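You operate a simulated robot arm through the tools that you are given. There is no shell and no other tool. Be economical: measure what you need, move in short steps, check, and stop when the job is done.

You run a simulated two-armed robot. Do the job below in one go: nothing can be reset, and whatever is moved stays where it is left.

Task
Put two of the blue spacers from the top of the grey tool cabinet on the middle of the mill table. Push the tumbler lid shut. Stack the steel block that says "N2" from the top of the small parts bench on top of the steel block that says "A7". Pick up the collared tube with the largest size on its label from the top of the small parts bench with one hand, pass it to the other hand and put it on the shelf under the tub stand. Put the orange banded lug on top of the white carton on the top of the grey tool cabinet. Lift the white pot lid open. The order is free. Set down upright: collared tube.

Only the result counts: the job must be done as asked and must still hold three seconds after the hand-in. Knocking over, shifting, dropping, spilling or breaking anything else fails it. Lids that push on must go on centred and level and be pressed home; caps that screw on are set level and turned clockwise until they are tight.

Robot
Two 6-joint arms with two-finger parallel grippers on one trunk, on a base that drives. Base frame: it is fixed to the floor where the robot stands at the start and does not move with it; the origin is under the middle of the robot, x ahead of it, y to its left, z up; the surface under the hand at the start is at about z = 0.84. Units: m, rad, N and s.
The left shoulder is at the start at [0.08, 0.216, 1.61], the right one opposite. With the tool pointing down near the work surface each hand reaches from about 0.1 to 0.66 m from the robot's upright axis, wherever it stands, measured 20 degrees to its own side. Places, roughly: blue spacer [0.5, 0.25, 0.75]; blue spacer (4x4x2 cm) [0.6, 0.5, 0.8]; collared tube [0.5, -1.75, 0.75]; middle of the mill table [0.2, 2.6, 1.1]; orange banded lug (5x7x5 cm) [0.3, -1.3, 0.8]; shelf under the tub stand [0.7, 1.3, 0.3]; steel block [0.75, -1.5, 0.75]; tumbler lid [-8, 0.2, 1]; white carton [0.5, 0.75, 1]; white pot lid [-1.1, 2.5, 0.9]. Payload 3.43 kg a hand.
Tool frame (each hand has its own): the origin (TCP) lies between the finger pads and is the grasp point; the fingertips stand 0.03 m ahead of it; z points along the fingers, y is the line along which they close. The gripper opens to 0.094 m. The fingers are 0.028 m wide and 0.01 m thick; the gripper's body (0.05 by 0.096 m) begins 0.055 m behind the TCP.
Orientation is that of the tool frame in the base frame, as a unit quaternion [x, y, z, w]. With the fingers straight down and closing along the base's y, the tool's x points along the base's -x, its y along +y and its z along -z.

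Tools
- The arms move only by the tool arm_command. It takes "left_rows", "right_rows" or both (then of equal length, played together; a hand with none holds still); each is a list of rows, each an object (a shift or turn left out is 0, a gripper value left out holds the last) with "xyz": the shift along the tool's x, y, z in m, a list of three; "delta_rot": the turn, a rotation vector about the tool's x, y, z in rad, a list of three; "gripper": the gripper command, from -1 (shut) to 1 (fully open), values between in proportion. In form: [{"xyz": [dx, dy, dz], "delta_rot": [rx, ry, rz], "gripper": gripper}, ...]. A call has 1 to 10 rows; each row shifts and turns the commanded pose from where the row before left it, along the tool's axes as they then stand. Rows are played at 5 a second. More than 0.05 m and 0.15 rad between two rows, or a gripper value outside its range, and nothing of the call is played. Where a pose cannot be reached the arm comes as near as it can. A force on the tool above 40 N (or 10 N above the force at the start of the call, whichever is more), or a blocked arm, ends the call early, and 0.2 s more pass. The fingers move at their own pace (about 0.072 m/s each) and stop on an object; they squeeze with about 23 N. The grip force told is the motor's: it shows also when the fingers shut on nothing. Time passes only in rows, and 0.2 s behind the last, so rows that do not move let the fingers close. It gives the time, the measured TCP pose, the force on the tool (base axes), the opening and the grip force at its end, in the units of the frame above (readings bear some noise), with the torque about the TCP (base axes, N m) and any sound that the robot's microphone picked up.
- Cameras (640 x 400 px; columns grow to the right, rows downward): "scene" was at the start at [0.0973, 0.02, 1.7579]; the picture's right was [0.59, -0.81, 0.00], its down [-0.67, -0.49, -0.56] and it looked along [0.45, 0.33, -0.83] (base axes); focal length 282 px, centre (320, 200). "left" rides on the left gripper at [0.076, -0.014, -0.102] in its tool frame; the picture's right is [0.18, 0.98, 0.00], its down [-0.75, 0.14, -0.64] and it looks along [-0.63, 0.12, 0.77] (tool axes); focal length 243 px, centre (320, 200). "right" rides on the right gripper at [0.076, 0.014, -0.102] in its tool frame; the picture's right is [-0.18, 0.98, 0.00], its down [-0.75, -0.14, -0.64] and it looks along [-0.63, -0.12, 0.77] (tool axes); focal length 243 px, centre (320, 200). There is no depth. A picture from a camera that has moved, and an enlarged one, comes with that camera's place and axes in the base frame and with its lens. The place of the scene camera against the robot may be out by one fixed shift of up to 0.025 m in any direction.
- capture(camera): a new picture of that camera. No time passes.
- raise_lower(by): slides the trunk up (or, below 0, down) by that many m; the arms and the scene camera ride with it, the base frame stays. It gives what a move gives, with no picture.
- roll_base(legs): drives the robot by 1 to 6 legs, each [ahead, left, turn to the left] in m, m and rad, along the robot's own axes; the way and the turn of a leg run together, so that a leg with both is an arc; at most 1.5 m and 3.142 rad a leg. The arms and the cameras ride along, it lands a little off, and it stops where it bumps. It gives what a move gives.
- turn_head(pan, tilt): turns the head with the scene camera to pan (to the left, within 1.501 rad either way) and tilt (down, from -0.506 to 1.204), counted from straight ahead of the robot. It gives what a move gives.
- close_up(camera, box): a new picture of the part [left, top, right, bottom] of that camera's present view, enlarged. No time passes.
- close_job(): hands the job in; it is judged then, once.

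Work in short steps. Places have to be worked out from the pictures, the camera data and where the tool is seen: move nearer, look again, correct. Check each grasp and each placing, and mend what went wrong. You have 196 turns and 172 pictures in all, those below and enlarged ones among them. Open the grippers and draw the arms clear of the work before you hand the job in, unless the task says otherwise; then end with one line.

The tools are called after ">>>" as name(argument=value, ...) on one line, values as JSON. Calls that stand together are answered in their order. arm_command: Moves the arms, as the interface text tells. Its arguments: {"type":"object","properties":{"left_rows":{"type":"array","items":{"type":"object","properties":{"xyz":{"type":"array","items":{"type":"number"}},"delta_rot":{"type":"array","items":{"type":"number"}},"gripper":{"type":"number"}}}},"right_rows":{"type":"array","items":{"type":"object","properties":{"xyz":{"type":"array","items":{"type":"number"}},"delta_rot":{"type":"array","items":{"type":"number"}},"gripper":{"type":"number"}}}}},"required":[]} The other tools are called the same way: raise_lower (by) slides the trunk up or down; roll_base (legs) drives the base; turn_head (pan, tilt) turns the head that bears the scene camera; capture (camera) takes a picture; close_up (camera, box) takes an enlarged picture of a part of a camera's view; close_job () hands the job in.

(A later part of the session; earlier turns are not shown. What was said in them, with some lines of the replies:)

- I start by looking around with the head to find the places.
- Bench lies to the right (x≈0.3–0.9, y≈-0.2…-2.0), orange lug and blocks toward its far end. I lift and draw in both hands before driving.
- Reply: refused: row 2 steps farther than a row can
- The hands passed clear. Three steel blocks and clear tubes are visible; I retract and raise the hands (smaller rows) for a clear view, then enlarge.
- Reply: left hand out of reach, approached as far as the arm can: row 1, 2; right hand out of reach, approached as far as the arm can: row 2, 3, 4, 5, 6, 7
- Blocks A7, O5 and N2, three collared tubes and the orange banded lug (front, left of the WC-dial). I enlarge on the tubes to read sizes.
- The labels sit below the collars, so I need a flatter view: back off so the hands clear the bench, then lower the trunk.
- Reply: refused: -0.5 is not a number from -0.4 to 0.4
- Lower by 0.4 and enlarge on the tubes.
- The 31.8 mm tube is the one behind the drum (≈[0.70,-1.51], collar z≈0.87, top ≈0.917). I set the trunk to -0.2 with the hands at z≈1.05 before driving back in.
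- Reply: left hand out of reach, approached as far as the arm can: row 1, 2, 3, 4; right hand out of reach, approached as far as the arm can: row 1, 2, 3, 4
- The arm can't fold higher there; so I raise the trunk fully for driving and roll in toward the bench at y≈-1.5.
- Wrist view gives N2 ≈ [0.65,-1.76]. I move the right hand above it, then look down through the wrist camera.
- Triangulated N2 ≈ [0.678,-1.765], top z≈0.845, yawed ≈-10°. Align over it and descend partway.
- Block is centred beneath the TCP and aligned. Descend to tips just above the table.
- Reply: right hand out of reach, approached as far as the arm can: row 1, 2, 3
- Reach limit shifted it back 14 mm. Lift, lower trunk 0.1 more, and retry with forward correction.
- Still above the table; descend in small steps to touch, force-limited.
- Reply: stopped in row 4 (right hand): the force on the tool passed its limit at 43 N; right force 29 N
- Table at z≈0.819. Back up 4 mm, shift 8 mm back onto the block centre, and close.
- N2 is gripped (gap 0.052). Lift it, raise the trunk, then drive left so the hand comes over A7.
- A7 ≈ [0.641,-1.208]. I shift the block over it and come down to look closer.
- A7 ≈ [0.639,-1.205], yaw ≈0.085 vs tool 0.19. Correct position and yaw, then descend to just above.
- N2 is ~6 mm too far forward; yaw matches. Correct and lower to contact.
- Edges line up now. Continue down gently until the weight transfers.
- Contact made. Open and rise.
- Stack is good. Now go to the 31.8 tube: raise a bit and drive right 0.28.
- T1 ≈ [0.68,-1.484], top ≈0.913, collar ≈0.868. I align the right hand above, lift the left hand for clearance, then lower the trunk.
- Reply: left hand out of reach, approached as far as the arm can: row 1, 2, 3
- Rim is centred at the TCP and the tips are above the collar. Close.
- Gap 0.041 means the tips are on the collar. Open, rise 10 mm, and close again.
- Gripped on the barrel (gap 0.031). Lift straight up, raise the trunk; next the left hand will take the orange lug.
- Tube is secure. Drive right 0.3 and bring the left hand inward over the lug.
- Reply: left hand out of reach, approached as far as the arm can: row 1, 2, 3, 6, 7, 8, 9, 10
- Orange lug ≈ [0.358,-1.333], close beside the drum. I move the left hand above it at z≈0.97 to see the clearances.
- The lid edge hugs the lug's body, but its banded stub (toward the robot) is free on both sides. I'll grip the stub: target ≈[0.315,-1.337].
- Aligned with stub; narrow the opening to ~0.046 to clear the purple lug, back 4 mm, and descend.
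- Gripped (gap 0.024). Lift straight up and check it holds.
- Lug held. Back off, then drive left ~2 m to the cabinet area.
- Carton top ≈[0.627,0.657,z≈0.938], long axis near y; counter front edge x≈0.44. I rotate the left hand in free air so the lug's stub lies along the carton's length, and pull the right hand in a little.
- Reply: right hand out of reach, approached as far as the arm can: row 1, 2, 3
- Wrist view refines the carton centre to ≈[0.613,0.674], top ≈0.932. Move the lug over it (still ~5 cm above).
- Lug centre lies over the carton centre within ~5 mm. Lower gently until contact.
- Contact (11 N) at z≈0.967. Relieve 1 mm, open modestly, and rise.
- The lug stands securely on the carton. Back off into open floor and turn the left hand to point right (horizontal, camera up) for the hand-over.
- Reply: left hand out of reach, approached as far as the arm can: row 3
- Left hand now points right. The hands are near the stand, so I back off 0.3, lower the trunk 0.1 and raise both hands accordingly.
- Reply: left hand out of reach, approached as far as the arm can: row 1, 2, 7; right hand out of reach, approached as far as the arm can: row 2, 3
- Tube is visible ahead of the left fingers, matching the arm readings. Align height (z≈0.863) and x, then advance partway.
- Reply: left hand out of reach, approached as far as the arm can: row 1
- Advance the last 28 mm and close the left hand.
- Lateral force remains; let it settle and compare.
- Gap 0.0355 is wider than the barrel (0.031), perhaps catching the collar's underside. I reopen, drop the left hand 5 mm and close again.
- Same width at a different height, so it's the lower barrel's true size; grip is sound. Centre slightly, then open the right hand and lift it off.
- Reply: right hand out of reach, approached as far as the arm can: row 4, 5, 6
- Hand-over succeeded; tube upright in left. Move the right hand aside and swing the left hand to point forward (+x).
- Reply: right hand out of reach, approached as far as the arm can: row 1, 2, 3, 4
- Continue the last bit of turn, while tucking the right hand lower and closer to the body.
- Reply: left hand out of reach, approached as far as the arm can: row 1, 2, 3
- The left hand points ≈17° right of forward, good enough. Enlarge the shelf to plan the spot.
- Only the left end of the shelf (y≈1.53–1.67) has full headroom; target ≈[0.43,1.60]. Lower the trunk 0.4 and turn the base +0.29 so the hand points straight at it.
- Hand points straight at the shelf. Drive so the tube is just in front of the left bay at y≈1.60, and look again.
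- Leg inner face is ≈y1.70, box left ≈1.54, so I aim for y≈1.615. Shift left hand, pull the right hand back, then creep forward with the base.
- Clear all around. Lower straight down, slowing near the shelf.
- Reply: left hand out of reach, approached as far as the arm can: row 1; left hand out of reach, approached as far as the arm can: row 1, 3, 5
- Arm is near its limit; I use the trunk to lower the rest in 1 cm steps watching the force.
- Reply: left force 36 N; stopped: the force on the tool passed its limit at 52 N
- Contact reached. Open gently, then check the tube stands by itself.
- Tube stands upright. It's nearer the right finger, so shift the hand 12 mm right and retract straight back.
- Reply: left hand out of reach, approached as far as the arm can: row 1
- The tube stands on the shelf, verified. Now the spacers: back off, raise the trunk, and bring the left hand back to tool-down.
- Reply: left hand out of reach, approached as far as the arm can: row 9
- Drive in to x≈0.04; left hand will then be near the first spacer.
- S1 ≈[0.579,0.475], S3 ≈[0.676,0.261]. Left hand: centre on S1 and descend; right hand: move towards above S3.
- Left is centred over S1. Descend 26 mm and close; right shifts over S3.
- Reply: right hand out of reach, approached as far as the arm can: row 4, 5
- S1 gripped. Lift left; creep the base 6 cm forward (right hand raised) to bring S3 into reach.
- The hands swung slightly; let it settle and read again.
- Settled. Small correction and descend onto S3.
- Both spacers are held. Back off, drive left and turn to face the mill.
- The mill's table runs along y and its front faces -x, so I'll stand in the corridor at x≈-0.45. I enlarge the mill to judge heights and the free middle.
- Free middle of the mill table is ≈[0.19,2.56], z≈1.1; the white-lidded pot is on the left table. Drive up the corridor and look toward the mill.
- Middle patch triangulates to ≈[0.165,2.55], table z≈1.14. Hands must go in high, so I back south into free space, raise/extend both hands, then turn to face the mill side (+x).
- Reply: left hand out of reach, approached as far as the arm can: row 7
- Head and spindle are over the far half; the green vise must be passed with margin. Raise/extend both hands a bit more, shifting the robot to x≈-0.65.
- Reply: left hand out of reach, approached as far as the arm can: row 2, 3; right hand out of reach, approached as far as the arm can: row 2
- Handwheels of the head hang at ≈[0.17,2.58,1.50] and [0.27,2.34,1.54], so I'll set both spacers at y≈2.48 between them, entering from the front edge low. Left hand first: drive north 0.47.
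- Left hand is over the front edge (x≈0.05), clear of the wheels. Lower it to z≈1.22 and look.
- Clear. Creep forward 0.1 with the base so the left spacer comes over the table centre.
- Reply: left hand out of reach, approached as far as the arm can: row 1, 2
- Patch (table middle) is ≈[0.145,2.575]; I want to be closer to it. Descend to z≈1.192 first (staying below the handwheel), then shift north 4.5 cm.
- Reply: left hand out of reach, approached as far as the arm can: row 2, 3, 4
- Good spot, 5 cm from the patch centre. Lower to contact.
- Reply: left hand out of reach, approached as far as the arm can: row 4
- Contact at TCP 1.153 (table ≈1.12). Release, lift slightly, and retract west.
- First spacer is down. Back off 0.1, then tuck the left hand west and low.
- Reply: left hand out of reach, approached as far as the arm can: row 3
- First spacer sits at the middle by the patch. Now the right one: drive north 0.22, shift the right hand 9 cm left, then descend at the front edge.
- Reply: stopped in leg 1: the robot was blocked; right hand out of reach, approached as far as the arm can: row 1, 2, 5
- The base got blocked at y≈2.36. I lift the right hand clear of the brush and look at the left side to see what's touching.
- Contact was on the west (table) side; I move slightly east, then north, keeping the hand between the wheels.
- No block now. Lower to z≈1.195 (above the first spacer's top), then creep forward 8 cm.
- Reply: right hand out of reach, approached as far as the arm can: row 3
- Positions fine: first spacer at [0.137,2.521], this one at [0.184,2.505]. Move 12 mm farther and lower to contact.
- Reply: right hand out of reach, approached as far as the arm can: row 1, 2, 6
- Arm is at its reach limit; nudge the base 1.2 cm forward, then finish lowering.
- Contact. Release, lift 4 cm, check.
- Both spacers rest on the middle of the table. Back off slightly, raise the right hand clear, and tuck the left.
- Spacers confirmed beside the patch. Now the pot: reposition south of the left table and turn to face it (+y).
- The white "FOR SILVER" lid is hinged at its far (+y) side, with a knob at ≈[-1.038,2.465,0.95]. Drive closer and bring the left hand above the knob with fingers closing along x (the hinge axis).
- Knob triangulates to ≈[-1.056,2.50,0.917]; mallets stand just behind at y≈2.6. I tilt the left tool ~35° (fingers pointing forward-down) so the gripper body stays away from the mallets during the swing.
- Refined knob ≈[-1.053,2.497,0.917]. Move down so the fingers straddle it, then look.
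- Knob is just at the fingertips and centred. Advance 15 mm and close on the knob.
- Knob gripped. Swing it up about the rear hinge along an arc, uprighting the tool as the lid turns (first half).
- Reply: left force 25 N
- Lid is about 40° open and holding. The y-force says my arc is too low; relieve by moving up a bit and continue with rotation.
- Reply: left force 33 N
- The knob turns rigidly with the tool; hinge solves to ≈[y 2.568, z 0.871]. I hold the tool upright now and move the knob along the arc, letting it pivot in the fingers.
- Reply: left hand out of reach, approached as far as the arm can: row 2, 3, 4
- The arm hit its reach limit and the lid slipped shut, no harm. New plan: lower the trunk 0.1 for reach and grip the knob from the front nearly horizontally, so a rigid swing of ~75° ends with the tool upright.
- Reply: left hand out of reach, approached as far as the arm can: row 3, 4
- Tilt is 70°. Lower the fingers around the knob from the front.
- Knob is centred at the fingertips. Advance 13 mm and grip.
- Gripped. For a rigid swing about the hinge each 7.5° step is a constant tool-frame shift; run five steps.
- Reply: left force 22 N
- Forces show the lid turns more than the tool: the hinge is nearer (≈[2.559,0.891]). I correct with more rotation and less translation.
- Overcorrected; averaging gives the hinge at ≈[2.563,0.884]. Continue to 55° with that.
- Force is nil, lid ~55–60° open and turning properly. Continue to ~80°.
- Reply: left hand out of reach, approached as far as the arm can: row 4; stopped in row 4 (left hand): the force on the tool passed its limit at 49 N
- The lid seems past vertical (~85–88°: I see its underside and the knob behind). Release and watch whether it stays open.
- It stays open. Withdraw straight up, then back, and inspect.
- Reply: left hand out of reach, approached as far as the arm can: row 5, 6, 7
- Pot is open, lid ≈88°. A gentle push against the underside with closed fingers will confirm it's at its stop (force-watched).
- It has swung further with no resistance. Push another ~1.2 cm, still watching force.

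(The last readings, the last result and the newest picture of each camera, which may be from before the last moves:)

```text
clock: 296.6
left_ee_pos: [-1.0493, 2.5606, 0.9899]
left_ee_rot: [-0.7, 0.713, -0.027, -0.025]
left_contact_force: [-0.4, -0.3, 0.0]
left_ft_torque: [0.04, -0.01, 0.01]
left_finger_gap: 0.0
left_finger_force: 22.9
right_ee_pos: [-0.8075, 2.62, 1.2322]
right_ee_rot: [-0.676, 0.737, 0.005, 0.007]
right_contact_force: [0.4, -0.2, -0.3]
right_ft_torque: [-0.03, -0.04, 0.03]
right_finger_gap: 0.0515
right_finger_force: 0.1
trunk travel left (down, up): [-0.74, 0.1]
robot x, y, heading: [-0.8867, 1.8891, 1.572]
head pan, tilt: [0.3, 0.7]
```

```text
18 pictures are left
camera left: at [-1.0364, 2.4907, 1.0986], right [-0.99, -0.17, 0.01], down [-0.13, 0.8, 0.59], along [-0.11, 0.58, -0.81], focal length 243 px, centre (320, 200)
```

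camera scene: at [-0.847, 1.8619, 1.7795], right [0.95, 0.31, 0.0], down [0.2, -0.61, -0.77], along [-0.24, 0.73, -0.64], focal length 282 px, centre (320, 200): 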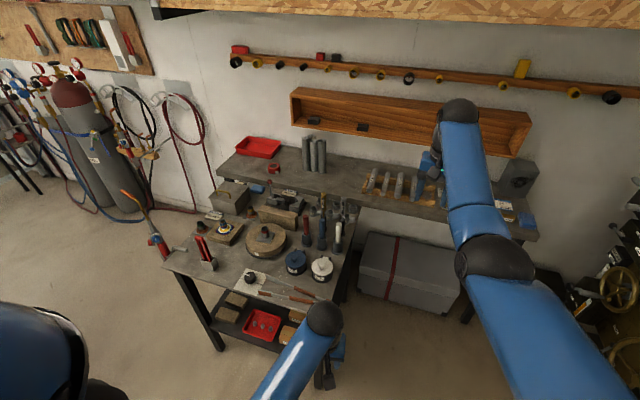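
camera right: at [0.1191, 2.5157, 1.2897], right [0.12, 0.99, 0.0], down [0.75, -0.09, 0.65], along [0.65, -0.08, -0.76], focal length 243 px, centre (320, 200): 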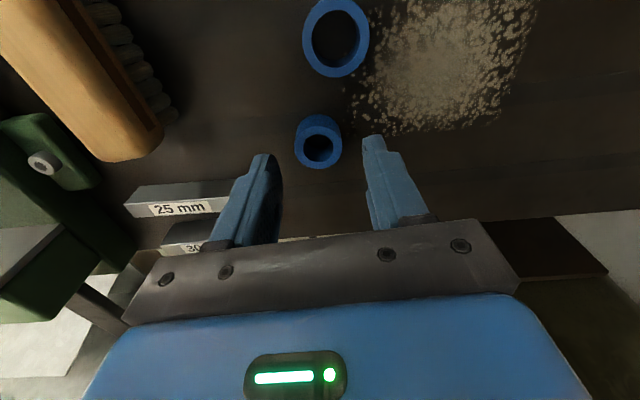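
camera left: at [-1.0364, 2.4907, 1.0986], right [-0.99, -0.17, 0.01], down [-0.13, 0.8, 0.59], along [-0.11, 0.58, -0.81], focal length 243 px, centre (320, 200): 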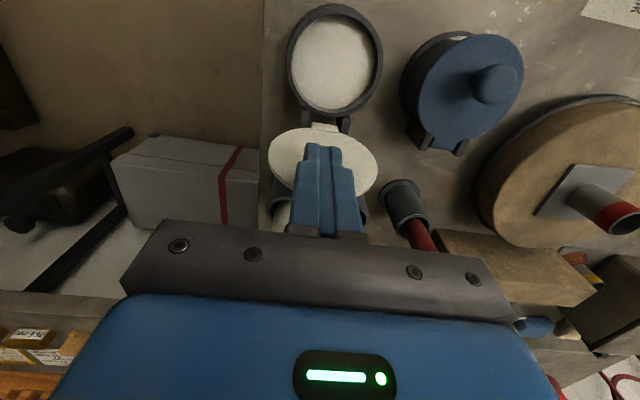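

Lid is now ~104° open and stable. Retract back and up, then look toward the tumbler far at x≈-8.

>>> arm_command(left_rows=[{"xyz": [0.02, 0, 0]}, {"xyz": [0.03, 0, 0]}, {"xyz": [0.02, 0, -0.04]}, {"xyz": [0, 0, -0.04]}, {}])

>>> roll_base(legs=[[-0.7, 0, 0]])

>>> raise_lower(by=0.1)

>>> turn_head(pan=1.45, tilt=0.25)

>>> capture(camera="scene")

```text
clock: 297.8
left_ee_pos: [-1.0466, 2.5319, 1.0395]
left_ee_rot: [-0.701, 0.713, -0.027, -0.025]
left_contact_force: [0.6, -1.0, 0.9]
left_ft_torque: [-0.02, -0.05, 0.0]
left_finger_gap: 0.0
left_finger_force: 23.2
left hand out of reach, approached as far as the arm can: row 3, 4
right_ee_pos: [-0.8084, 2.6183, 1.2326]
right_ee_rot: [-0.676, 0.737, 0.005, 0.007]
right_contact_force: [0.5, -0.2, 0.6]
right_ft_torque: [0.02, 0.0, 0.0]
right_finger_gap: 0.0517
right_finger_force: 0.0
trunk travel left (down, up): [-0.74, 0.1]
robot x, y, heading: [-0.8888, 1.8863, 1.568]
head pan, tilt: [0.3, 0.7]
```

```text
clock: 301.6
left_ee_pos: [-1.0482, 1.8386, 1.0394]
left_ee_rot: [-0.703, 0.71, -0.027, -0.025]
left_contact_force: [-0.2, -0.6, -0.3]
left_ft_torque: [-0.01, 0.02, 0.0]
left_finger_gap: 0.0
left_finger_force: 22.7
right_ee_pos: [-0.8103, 1.9279, 1.2304]
right_ee_rot: [-0.68, 0.733, 0.004, 0.007]
right_contact_force: [0.3, 0.0, 1.0]
right_ft_torque: [0.01, 0.0, 0.0]
right_finger_gap: 0.0516
right_finger_force: 0.1
trunk travel left (down, up): [-0.74, 0.1]
robot x, y, heading: [-0.8854, 1.1986, 1.582]
head pan, tilt: [0.3, 0.7]
```

```text
clock: 302.9
left_ee_pos: [-1.0494, 1.8381, 1.1391]
left_ee_rot: [-0.703, 0.71, -0.027, -0.024]
left_contact_force: [-0.3, -0.8, -0.2]
left_ft_torque: [-0.01, 0.01, -0.03]
left_finger_gap: 0.0001
left_finger_force: 22.8
right_ee_pos: [-0.81, 1.9263, 1.3298]
right_ee_rot: [-0.678, 0.735, 0.004, 0.006]
right_contact_force: [-0.6, 0.3, 0.5]
right_ft_torque: [0.03, -0.04, -0.01]
right_finger_gap: 0.0517
right_finger_force: 0.1
trunk travel left (down, up): [-0.84, 0.0]
robot x, y, heading: [-0.8837, 1.197, 1.583]
head pan, tilt: [0.3, 0.7]
```

```text
clock: 304.3
left_ee_pos: [-1.0491, 1.837, 1.1393]
left_ee_rot: [-0.704, 0.71, -0.027, -0.025]
left_contact_force: [0.6, -0.2, 1.0]
left_ft_torque: [0.0, -0.02, 0.0]
left_finger_gap: 0.0
left_finger_force: 23.2
right_ee_pos: [-0.8109, 1.9264, 1.3321]
right_ee_rot: [-0.679, 0.734, 0.005, 0.007]
right_contact_force: [0.6, -0.1, 0.2]
right_ft_torque: [-0.05, -0.02, -0.02]
right_finger_gap: 0.0517
right_finger_force: 0.0
trunk travel left (down, up): [-0.84, 0.0]
robot x, y, heading: [-0.8878, 1.1968, 1.58]
head pan, tilt: [1.45, 0.25]
```

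```text
17 pictures are left
camera scene: at [-0.9702, 1.2142, 1.8202], right [0.11, 0.99, 0.0], down [0.25, -0.03, -0.97], along [-0.96, 0.11, -0.25], focal length 282 px, centre (320, 200)
```

scene: 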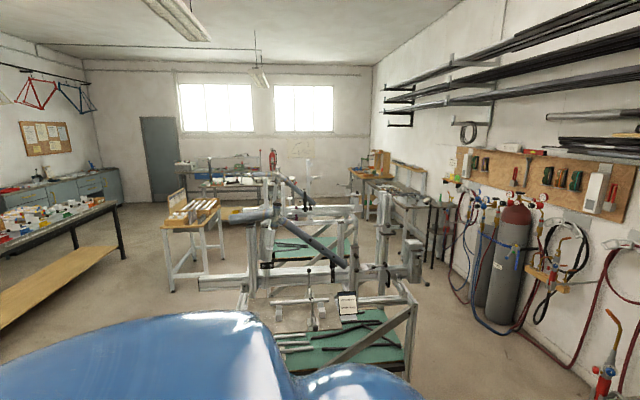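

A clear but long route: jigs in the middle, with a corridor to their south. I turn the robot to face west and look south-west for the rack I saw earlier.

>>> roll_base(legs=[[0, 0, 1.56]])

>>> turn_head(pan=0.7, tilt=0.5)

>>> capture(camera="scene")

```text
clock: 308.4
left_ee_pos: [-1.533, 1.0457, 1.1401]
left_ee_rot: [0.999, -0.014, 0.037, 0.0]
left_contact_force: [0.0, 0.3, 0.4]
left_ft_torque: [-0.02, 0.0, 0.02]
left_finger_gap: 0.0001
left_finger_force: 23.1
right_ee_pos: [-1.6156, 1.2872, 1.3306]
right_ee_rot: [0.999, -0.049, -0.009, 0.0]
right_contact_force: [-0.4, 0.0, 0.2]
right_ft_torque: [0.03, -0.02, -0.01]
right_finger_gap: 0.0516
right_finger_force: 0.1
trunk travel left (down, up): [-0.84, 0.0]
robot x, y, heading: [-0.885, 1.1954, 3.127]
head pan, tilt: [1.45, 0.25]
```

```text
clock: 309.6
left_ee_pos: [-1.5325, 1.0459, 1.1402]
left_ee_rot: [0.999, -0.015, 0.037, -0.001]
left_contact_force: [0.7, 1.0, -0.3]
left_ft_torque: [0.05, -0.02, 0.03]
left_finger_gap: 0.0
left_finger_force: 22.4
right_ee_pos: [-1.6166, 1.2857, 1.3307]
right_ee_rot: [0.999, -0.05, -0.009, -0.001]
right_contact_force: [0.2, 0.4, -0.7]
right_ft_torque: [0.01, -0.01, 0.0]
right_finger_gap: 0.0516
right_finger_force: 0.0
trunk travel left (down, up): [-0.84, 0.0]
robot x, y, heading: [-0.8911, 1.1921, 3.129]
head pan, tilt: [0.7, 0.499]
```

```text
16 pictures are left
camera scene: at [-0.9781, 1.1155, 1.7971], right [-0.64, 0.77, 0.0], down [0.37, 0.3, -0.88], along [-0.68, -0.56, -0.48], focal length 282 px, centre (320, 200)
```

scene: 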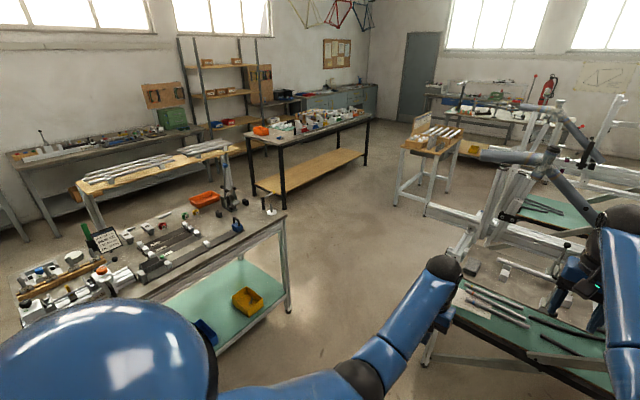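

Route: west along y≈0.4 between rack and jig, south to y≈-0.65, then west between cart and table. Drive the first stage.

>>> roll_base(legs=[[0, 0.78, 0.01], [1.2, 0, 0], [1.1, 0, 0]])

>>> roll_base(legs=[[0, 1.05, 0]])

```text
clock: 324.7
left_ee_pos: [-3.8461, 0.3395, 1.1408]
left_ee_rot: [0.999, -0.019, 0.035, -0.001]
left_contact_force: [0.5, -0.5, -0.1]
left_ft_torque: [-0.02, 0.02, -0.01]
left_finger_gap: 0.0002
left_finger_force: 23.0
right_ee_pos: [-3.927, 0.5805, 1.3325]
right_ee_rot: [0.999, -0.054, -0.008, -0.001]
right_contact_force: [0.6, 0.0, -0.4]
right_ft_torque: [0.01, 0.02, 0.0]
right_finger_gap: 0.0515
right_finger_force: 0.1
trunk travel left (down, up): [-0.84, 0.0]
robot x, y, heading: [-3.2002, 0.4874, 3.121]
head pan, tilt: [0.7, 0.499]
```

```text
clock: 330.1
left_ee_pos: [-3.8829, -0.6996, 1.1393]
left_ee_rot: [0.999, -0.03, 0.037, 0.001]
left_contact_force: [0.9, -0.1, 1.1]
left_ft_torque: [0.02, -0.01, 0.01]
left_finger_gap: 0.0
left_finger_force: 23.5
right_ee_pos: [-3.9606, -0.4573, 1.33]
right_ee_rot: [0.998, -0.064, -0.008, -0.001]
right_contact_force: [-0.2, 0.8, 0.4]
right_ft_torque: [-0.02, -0.01, 0.0]
right_finger_gap: 0.0519
right_finger_force: 0.1
trunk travel left (down, up): [-0.84, 0.0]
robot x, y, heading: [-3.2337, -0.5706, 3.097]
head pan, tilt: [0.7, 0.499]
```

>>> turn_head(pan=0.0, tilt=0.35)

>>> capture(camera="scene")

```text
clock: 331.2
left_ee_pos: [-3.8828, -0.7016, 1.1394]
left_ee_rot: [0.999, -0.03, 0.037, -0.001]
left_contact_force: [-0.1, 0.6, 0.2]
left_ft_torque: [0.02, -0.01, 0.02]
left_finger_gap: 0.0001
left_finger_force: 23.0
right_ee_pos: [-3.9597, -0.4604, 1.3327]
right_ee_rot: [0.998, -0.064, -0.009, -0.002]
right_contact_force: [0.9, 0.7, 0.4]
right_ft_torque: [0.02, -0.02, -0.01]
right_finger_gap: 0.0516
right_finger_force: 0.1
trunk travel left (down, up): [-0.84, 0.0]
robot x, y, heading: [-3.2324, -0.5671, 3.099]
head pan, tilt: [0.0, 0.351]
```

```text
15 pictures are left
camera scene: at [-3.3475, -0.5882, 1.8108], right [0.04, 1.0, 0.0], down [0.34, -0.01, -0.94], along [-0.94, 0.04, -0.34], focal length 282 px, centre (320, 200)
```

scene: 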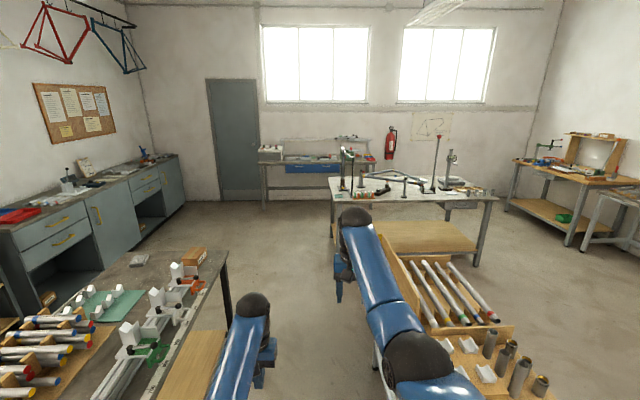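

>>> close_up(camera="scene", box=[240, 110, 480, 260])

```text
2.67 times, centred on (360, 185) of scene
camera zoom: at [-3.3475, -0.5882, 1.8108], right [0.04, 1.0, 0.0], down [0.34, -0.01, -0.94], along [-0.94, 0.04, -0.34], focal length 752 px, centre (213, 240)
```

zoom: 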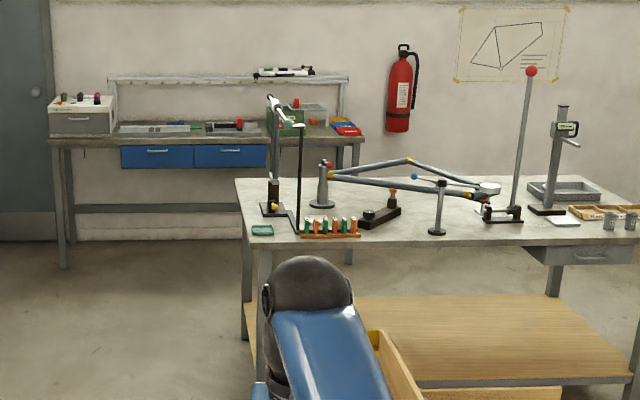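

The tumbler should be at the right end of the rear bench, behind the middle table. Drive west along y≈-0.7 to x≈-7.1.

>>> roll_base(legs=[[0, 0.1, 0.045], [1.5, 0, 0], [1.3, 0, 0], [1.0, 0, 0]])

>>> turn_head(pan=-0.7, tilt=0.5)

>>> capture(camera="scene")

```text
clock: 350.1
left_ee_pos: [-7.6452, -0.8531, 1.1403]
left_ee_rot: [0.999, -0.003, 0.036, -0.001]
left_contact_force: [0.6, -0.7, -0.3]
left_ft_torque: [0.0, 0.03, 0.01]
left_finger_gap: 0.0003
left_finger_force: 23.4
right_ee_pos: [-7.7354, -0.6163, 1.3327]
right_ee_rot: [0.999, -0.038, -0.009, -0.001]
right_contact_force: [0.0, -0.9, 0.4]
right_ft_torque: [0.02, 0.0, 0.01]
right_finger_gap: 0.0519
right_finger_force: 0.0
trunk travel left (down, up): [-0.84, 0.0]
robot x, y, heading: [-7.0042, -0.6887, -3.133]
head pan, tilt: [0.0, 0.351]
```

```text
clock: 351.2
left_ee_pos: [-7.6462, -0.8533, 1.1393]
left_ee_rot: [0.999, -0.004, 0.038, -0.002]
left_contact_force: [0.5, -0.4, -0.7]
left_ft_torque: [0.0, -0.03, 0.02]
left_finger_gap: 0.0
left_finger_force: 23.1
right_ee_pos: [-7.7365, -0.6155, 1.3314]
right_ee_rot: [0.999, -0.037, -0.008, -0.002]
right_contact_force: [0.4, 0.7, 0.2]
right_ft_torque: [0.0, 0.0, 0.02]
right_finger_gap: 0.0518
right_finger_force: 0.2
trunk travel left (down, up): [-0.84, 0.0]
robot x, y, heading: [-7.0046, -0.6881, -3.129]
head pan, tilt: [-0.7, 0.499]
```

```text
13 pictures are left
camera scene: at [-7.0968, -0.654, 1.7971], right [0.64, 0.77, 0.0], down [0.37, -0.3, -0.88], along [-0.68, 0.56, -0.48], focal length 282 px, centre (320, 200)
```

scene: 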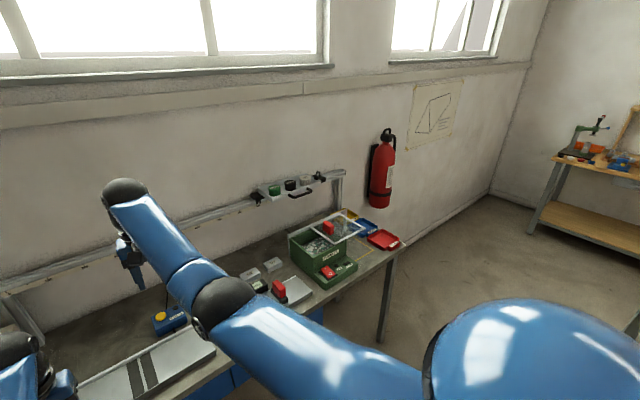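

>>> close_up(camera="scene", box=[270, 195, 414, 285])

```text
4.44 times, centred on (342, 240) of scene
camera zoom: at [-7.0968, -0.654, 1.7971], right [0.64, 0.77, 0.0], down [0.37, -0.3, -0.88], along [-0.68, 0.56, -0.48], focal length 1252 px, centre (222, 22)
```

zoom: 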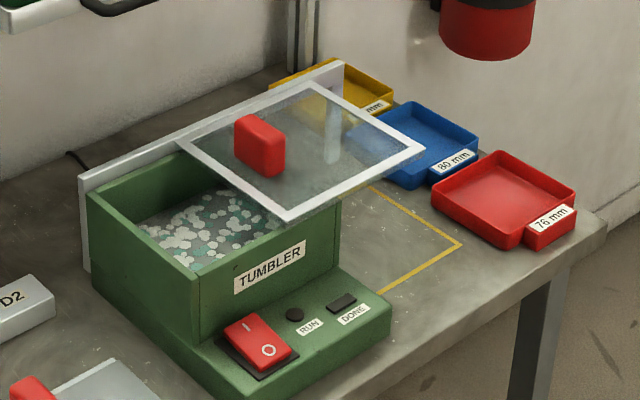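

The tumbler lid is a sliding plate with a red handle (≈[-7.90,0.065]), slid open toward +y by ~11 cm; it must go -y. Drive into the aisle in front of it.

>>> roll_base(legs=[[0.28, 0, -0.012], [0, -0.66, 0]])

>>> capture(camera="right")

```text
clock: 356.4
left_ee_pos: [-7.9185, -0.1722, 1.1398]
left_ee_rot: [0.999, -0.018, 0.037, -0.002]
left_contact_force: [0.1, -0.1, 0.4]
left_ft_torque: [0.02, 0.03, 0.01]
left_finger_gap: 0.0
left_finger_force: 23.4
right_ee_pos: [-8.0022, 0.0679, 1.3307]
right_ee_rot: [0.999, -0.052, -0.009, -0.002]
right_contact_force: [0.2, 0.1, -0.3]
right_ft_torque: [0.0, -0.02, 0.01]
right_finger_gap: 0.0517
right_finger_force: 0.0
trunk travel left (down, up): [-0.84, 0.0]
robot x, y, heading: [-7.2715, -0.0217, 3.124]
head pan, tilt: [-0.7, 0.499]
```

```text
11 pictures are left
camera right: at [-7.9268, 0.0461, 1.431], right [-0.28, -0.96, 0.0], down [-0.72, 0.21, 0.66], along [-0.63, 0.19, -0.76], focal length 243 px, centre (320, 200)
```

right: 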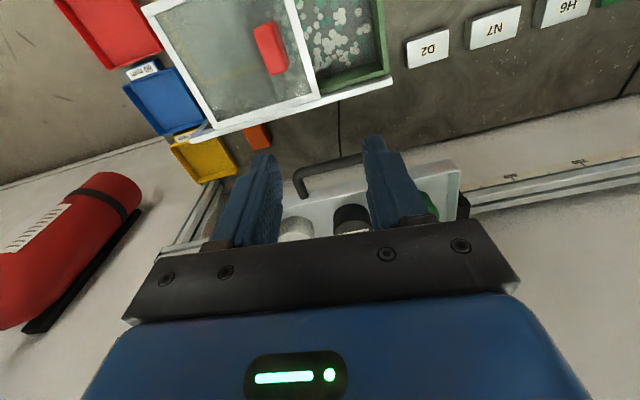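

Two views fix the lid plane at z≈0.965, handle ≈[-7.97,0.135]. Creep forward 7 cm and bring the closed right hand to the +y side of the handle, above the lid.

>>> roll_base(legs=[[0.07, 0, 0]])

>>> arm_command(right_rows=[{"xyz": [0.0143, -0.0203, 0.04], "gripper": -1}, {"xyz": [0.0143, -0.0203, 0.04]}, {"xyz": [0.0143, -0.0203, 0.04]}, {"xyz": [0.0143, -0.0203, 0.04]}, {"xyz": [0.0143, -0.0203, 0.04]}, {"xyz": [0.0143, -0.0203, 0.04]}, {}])

>>> capture(camera="right")

```text
clock: 357.4
left_ee_pos: [-7.9753, -0.1676, 1.1482]
left_ee_rot: [0.999, -0.019, 0.03, -0.001]
left_contact_force: [1.9, -0.2, 0.3]
left_ft_torque: [-0.02, 0.06, -0.04]
left_finger_gap: 0.0001
left_finger_force: 22.6
right_ee_pos: [-8.0567, 0.0719, 1.3403]
right_ee_rot: [0.999, -0.051, -0.015, -0.001]
right_contact_force: [0.3, -0.1, 0.6]
right_ft_torque: [0.03, 0.06, 0.01]
right_finger_gap: 0.0516
right_finger_force: 0.0
trunk travel left (down, up): [-0.84, 0.0]
robot x, y, heading: [-7.3425, -0.0223, 3.122]
head pan, tilt: [-0.7, 0.499]
```

```text
clock: 359.0
left_ee_pos: [-7.9841, -0.1675, 1.1425]
left_ee_rot: [0.999, -0.019, 0.035, -0.002]
left_contact_force: [-0.1, 0.8, -0.5]
left_ft_torque: [0.0, 0.04, 0.0]
left_finger_gap: 0.0
left_finger_force: 23.6
right_ee_pos: [-7.9792, 0.1832, 1.092]
right_ee_rot: [0.999, -0.051, -0.011, -0.001]
right_contact_force: [0.2, 0.2, -0.1]
right_ft_torque: [-0.02, 0.01, -0.04]
right_finger_gap: 0.0002
right_finger_force: 23.3
right hand out of reach, approached as far as the arm can: row 1
trunk travel left (down, up): [-0.84, 0.0]
robot x, y, heading: [-7.339, -0.0217, 3.125]
head pan, tilt: [-0.7, 0.499]
```

```text
10 pictures are left
camera right: at [-7.9024, 0.1614, 1.1905], right [-0.28, -0.96, 0.0], down [-0.72, 0.22, 0.66], along [-0.63, 0.18, -0.75], focal length 243 px, centre (320, 200)
```

right: 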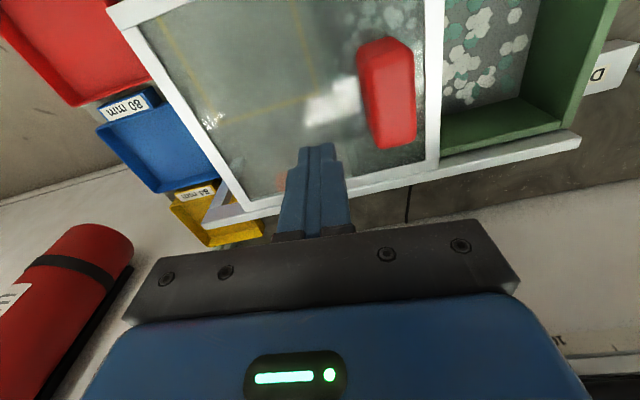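

Fingertip is beside the handle at the right x. Lower to tips ≈0.982 (lid ≈0.965), then push -y in small steps.

>>> arm_command(right_rows=[{"xyz": [0, 0, 0.03]}, {"xyz": [0, 0, 0.03]}, {"xyz": [0, 0, 0.016]}, {}, {"xyz": [0, 0.01, 0]}, {"xyz": [0, 0.01, 0]}, {"xyz": [0, 0.01, 0]}, {"xyz": [0, 0.01, 0]}, {}])

>>> capture(camera="right")

```text
clock: 361.0
left_ee_pos: [-7.9811, -0.1673, 1.1433]
left_ee_rot: [0.999, -0.018, 0.033, -0.001]
left_contact_force: [0.8, -0.4, -0.2]
left_ft_torque: [-0.04, 0.01, 0.0]
left_finger_gap: 0.0001
left_finger_force: 22.9
right_ee_pos: [-7.9823, 0.1419, 1.0165]
right_ee_rot: [0.999, -0.052, -0.012, 0.0]
right_contact_force: [10.5, 0.4, 24.5]
right_ft_torque: [0.02, -0.65, 0.03]
right_finger_gap: 0.0
right_finger_force: 23.2
trunk travel left (down, up): [-0.84, 0.0]
robot x, y, heading: [-7.3401, -0.0211, 3.128]
head pan, tilt: [-0.7, 0.499]
```

```text
9 pictures are left
camera right: at [-7.906, 0.1204, 1.1165], right [-0.28, -0.96, 0.0], down [-0.72, 0.22, 0.66], along [-0.63, 0.18, -0.75], focal length 243 px, centre (320, 200)
```

right: 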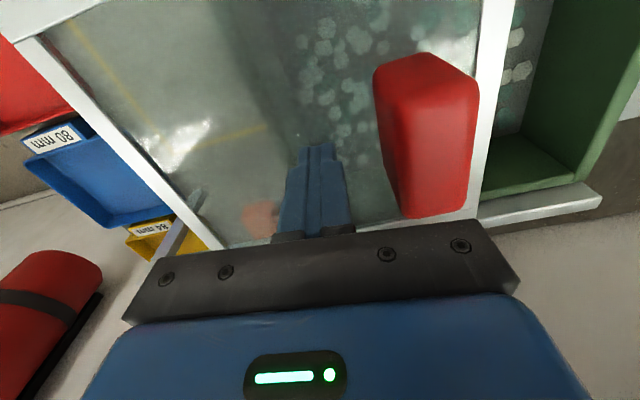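

Tips touch the lid surface (z≈0.987). Raise 8 mm and continue pushing toward -y.

>>> arm_command(right_rows=[{"xyz": [0, 0, -0.008]}, {"xyz": [0, 0.015, 0]}, {"xyz": [0, 0.015, 0]}, {"xyz": [0, 0.015, 0]}, {"xyz": [0, 0.015, 0]}, {}])

>>> capture(camera="right")

```text
clock: 362.4
left_ee_pos: [-7.9859, -0.168, 1.1402]
left_ee_rot: [0.999, -0.018, 0.036, 0.0]
left_contact_force: [-0.4, 0.1, -0.7]
left_ft_torque: [0.05, 0.0, -0.01]
left_finger_gap: 0.0
left_finger_force: 23.1
right_ee_pos: [-7.991, 0.083, 1.0228]
right_ee_rot: [0.999, -0.052, -0.009, 0.0]
right_contact_force: [0.3, 0.6, -0.1]
right_ft_torque: [0.03, -0.02, 0.03]
right_finger_gap: 0.0001
right_finger_force: 22.8
trunk travel left (down, up): [-0.84, 0.0]
robot x, y, heading: [-7.3454, -0.0176, 3.121]
head pan, tilt: [-0.7, 0.499]
```

```text
8 pictures are left
camera right: at [-7.9165, 0.0611, 1.1224], right [-0.28, -0.96, 0.0], down [-0.72, 0.22, 0.66], along [-0.63, 0.18, -0.75], focal length 243 px, centre (320, 200)
```

right: 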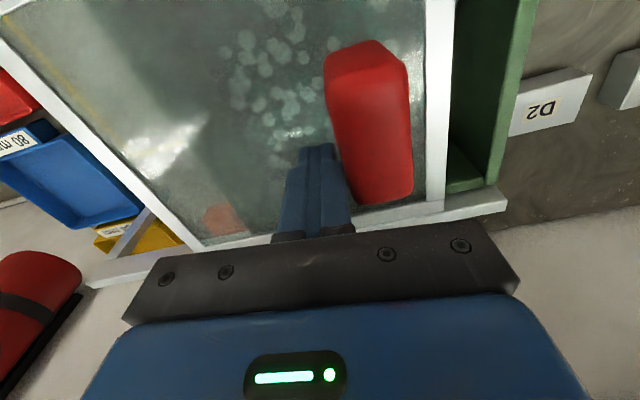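

The lid is sliding; ~4–5 cm of opening remain. Keep pushing until it meets the stop.

>>> arm_command(right_rows=[{"xyz": [0, 0.012, 0]}, {"xyz": [0, 0.012, 0]}, {"xyz": [0, 0.008, 0]}, {"xyz": [0, 0.006, 0]}, {"xyz": [0, 0.006, 0]}, {"xyz": [0, 0.005, 0]}, {"xyz": [0, 0.005, 0]}, {"xyz": [0, 0.005, 0]}, {}])

>>> capture(camera="right")

```text
clock: 364.4
left_ee_pos: [-7.9854, -0.1596, 1.1419]
left_ee_rot: [0.999, -0.02, 0.036, 0.002]
left_contact_force: [0.2, 0.4, 0.3]
left_ft_torque: [-0.03, -0.02, -0.01]
left_finger_gap: 0.0001
left_finger_force: 23.2
right_ee_pos: [-7.9969, 0.0364, 1.021]
right_ee_rot: [0.998, -0.054, -0.01, -0.001]
right_contact_force: [5.2, 32.4, -0.8]
right_ft_torque: [-0.6, 0.06, 0.53]
right_finger_gap: 0.0
right_finger_force: 23.5
trunk travel left (down, up): [-0.84, 0.0]
robot x, y, heading: [-7.3387, -0.0195, 3.12]
head pan, tilt: [-0.7, 0.499]
```

```text
7 pictures are left
camera right: at [-7.9213, 0.0133, 1.1208], right [-0.29, -0.96, 0.0], down [-0.72, 0.22, 0.66], along [-0.63, 0.19, -0.75], focal length 243 px, centre (320, 200)
```

right: 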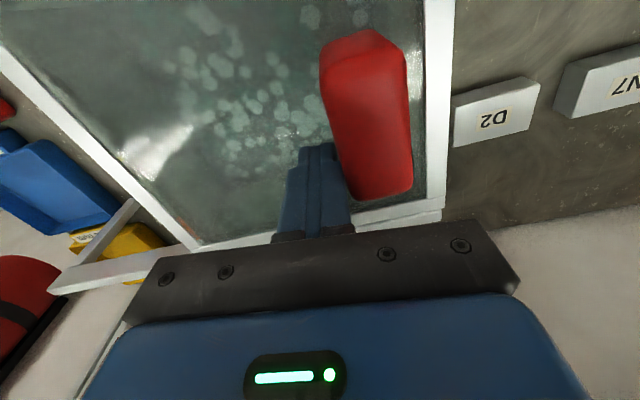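

Lid meets its stop (32 N), fully over the box. Ease off, raise the hand, open both grippers, and check.

>>> arm_command(right_rows=[{"xyz": [0, -0.012, 0]}, {"xyz": [0, -0.01, -0.03]}, {"xyz": [0, 0, -0.04]}, {"xyz": [0, 0, -0.04]}, {"gripper": 1}, {"gripper": 1}], left_rows=[{}, {}, {}, {"gripper": 1}, {"gripper": 1}, {"gripper": 1}])

>>> roll_base(legs=[[-0.07, 0, 0], [0, 0.6, 0]])

>>> close_up(camera="scene", box=[240, 160, 432, 280])

```text
clock: 365.8
left_ee_pos: [-7.9857, -0.1685, 1.1407]
left_ee_rot: [0.999, -0.018, 0.036, -0.001]
left_contact_force: [0.2, 0.7, -0.4]
left_ft_torque: [0.0, 0.0, -0.02]
left_finger_gap: 0.0941
left_finger_force: 0.1
right_ee_pos: [-7.9919, 0.0466, 1.1306]
right_ee_rot: [0.999, -0.052, -0.011, -0.001]
right_contact_force: [-0.5, 0.1, -1.1]
right_ft_torque: [0.0, -0.04, -0.01]
right_finger_gap: 0.0824
right_finger_force: 0.1
trunk travel left (down, up): [-0.84, 0.0]
robot x, y, heading: [-7.3418, -0.0246, 3.124]
head pan, tilt: [-0.7, 0.499]
```

```text
clock: 369.9
left_ee_pos: [-7.919, -0.7743, 1.1396]
left_ee_rot: [0.999, -0.011, 0.037, 0.0]
left_contact_force: [0.6, 0.1, 0.0]
left_ft_torque: [0.0, 0.04, 0.03]
left_finger_gap: 0.094
left_finger_force: 0.1
right_ee_pos: [-7.9308, -0.5606, 1.1298]
right_ee_rot: [0.999, -0.043, -0.01, 0.0]
right_contact_force: [0.2, -0.1, 0.1]
right_ft_torque: [-0.01, 0.03, -0.01]
right_finger_gap: 0.0941
right_finger_force: 0.0
trunk travel left (down, up): [-0.84, 0.0]
robot x, y, heading: [-7.2775, -0.6206, 3.14]
head pan, tilt: [-0.7, 0.499]
```

```text
3.33 times, centred on (336, 220) of scene
camera zoom: at [-7.3683, -0.5816, 1.797], right [0.65, 0.76, 0.0], down [0.37, -0.31, -0.88], along [-0.67, 0.57, -0.48], focal length 939 px, centre (267, 133)
```

zoom: 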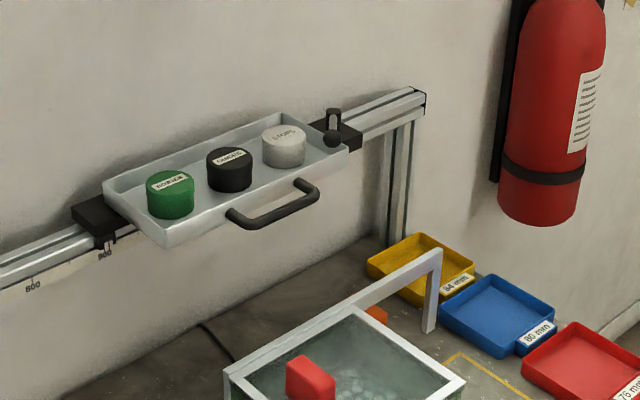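

The lid is shut. Draw the arms clear of the bench by backing off, then hand in.

>>> roll_base(legs=[[0, 0.15, 0], [-0.5, 0, 0]])

>>> close_job()

```text
clock: 373.8
left_ee_pos: [-7.4198, -0.9269, 1.139]
left_ee_rot: [0.999, -0.012, 0.036, -0.001]
left_contact_force: [-0.3, -0.3, -0.3]
left_ft_torque: [0.01, -0.01, 0.01]
left_finger_gap: 0.094
left_finger_force: 0.1
right_ee_pos: [-7.4298, -0.7128, 1.1299]
right_ee_rot: [0.999, -0.045, -0.009, -0.001]
right_contact_force: [-1.1, 0.1, 0.0]
right_ft_torque: [0.0, -0.03, 0.01]
right_finger_gap: 0.094
right_finger_force: 0.1
trunk travel left (down, up): [-0.84, 0.0]
robot x, y, heading: [-6.7736, -0.7764, 3.137]
head pan, tilt: [-0.7, 0.499]
```

```text
The job is handed in.
```

All six parts are done and the job is handed in; the one thing to know is that the base was blocked once beside the mill at about y = 2.36, and I saw nothing shifted but could not see what it touched.
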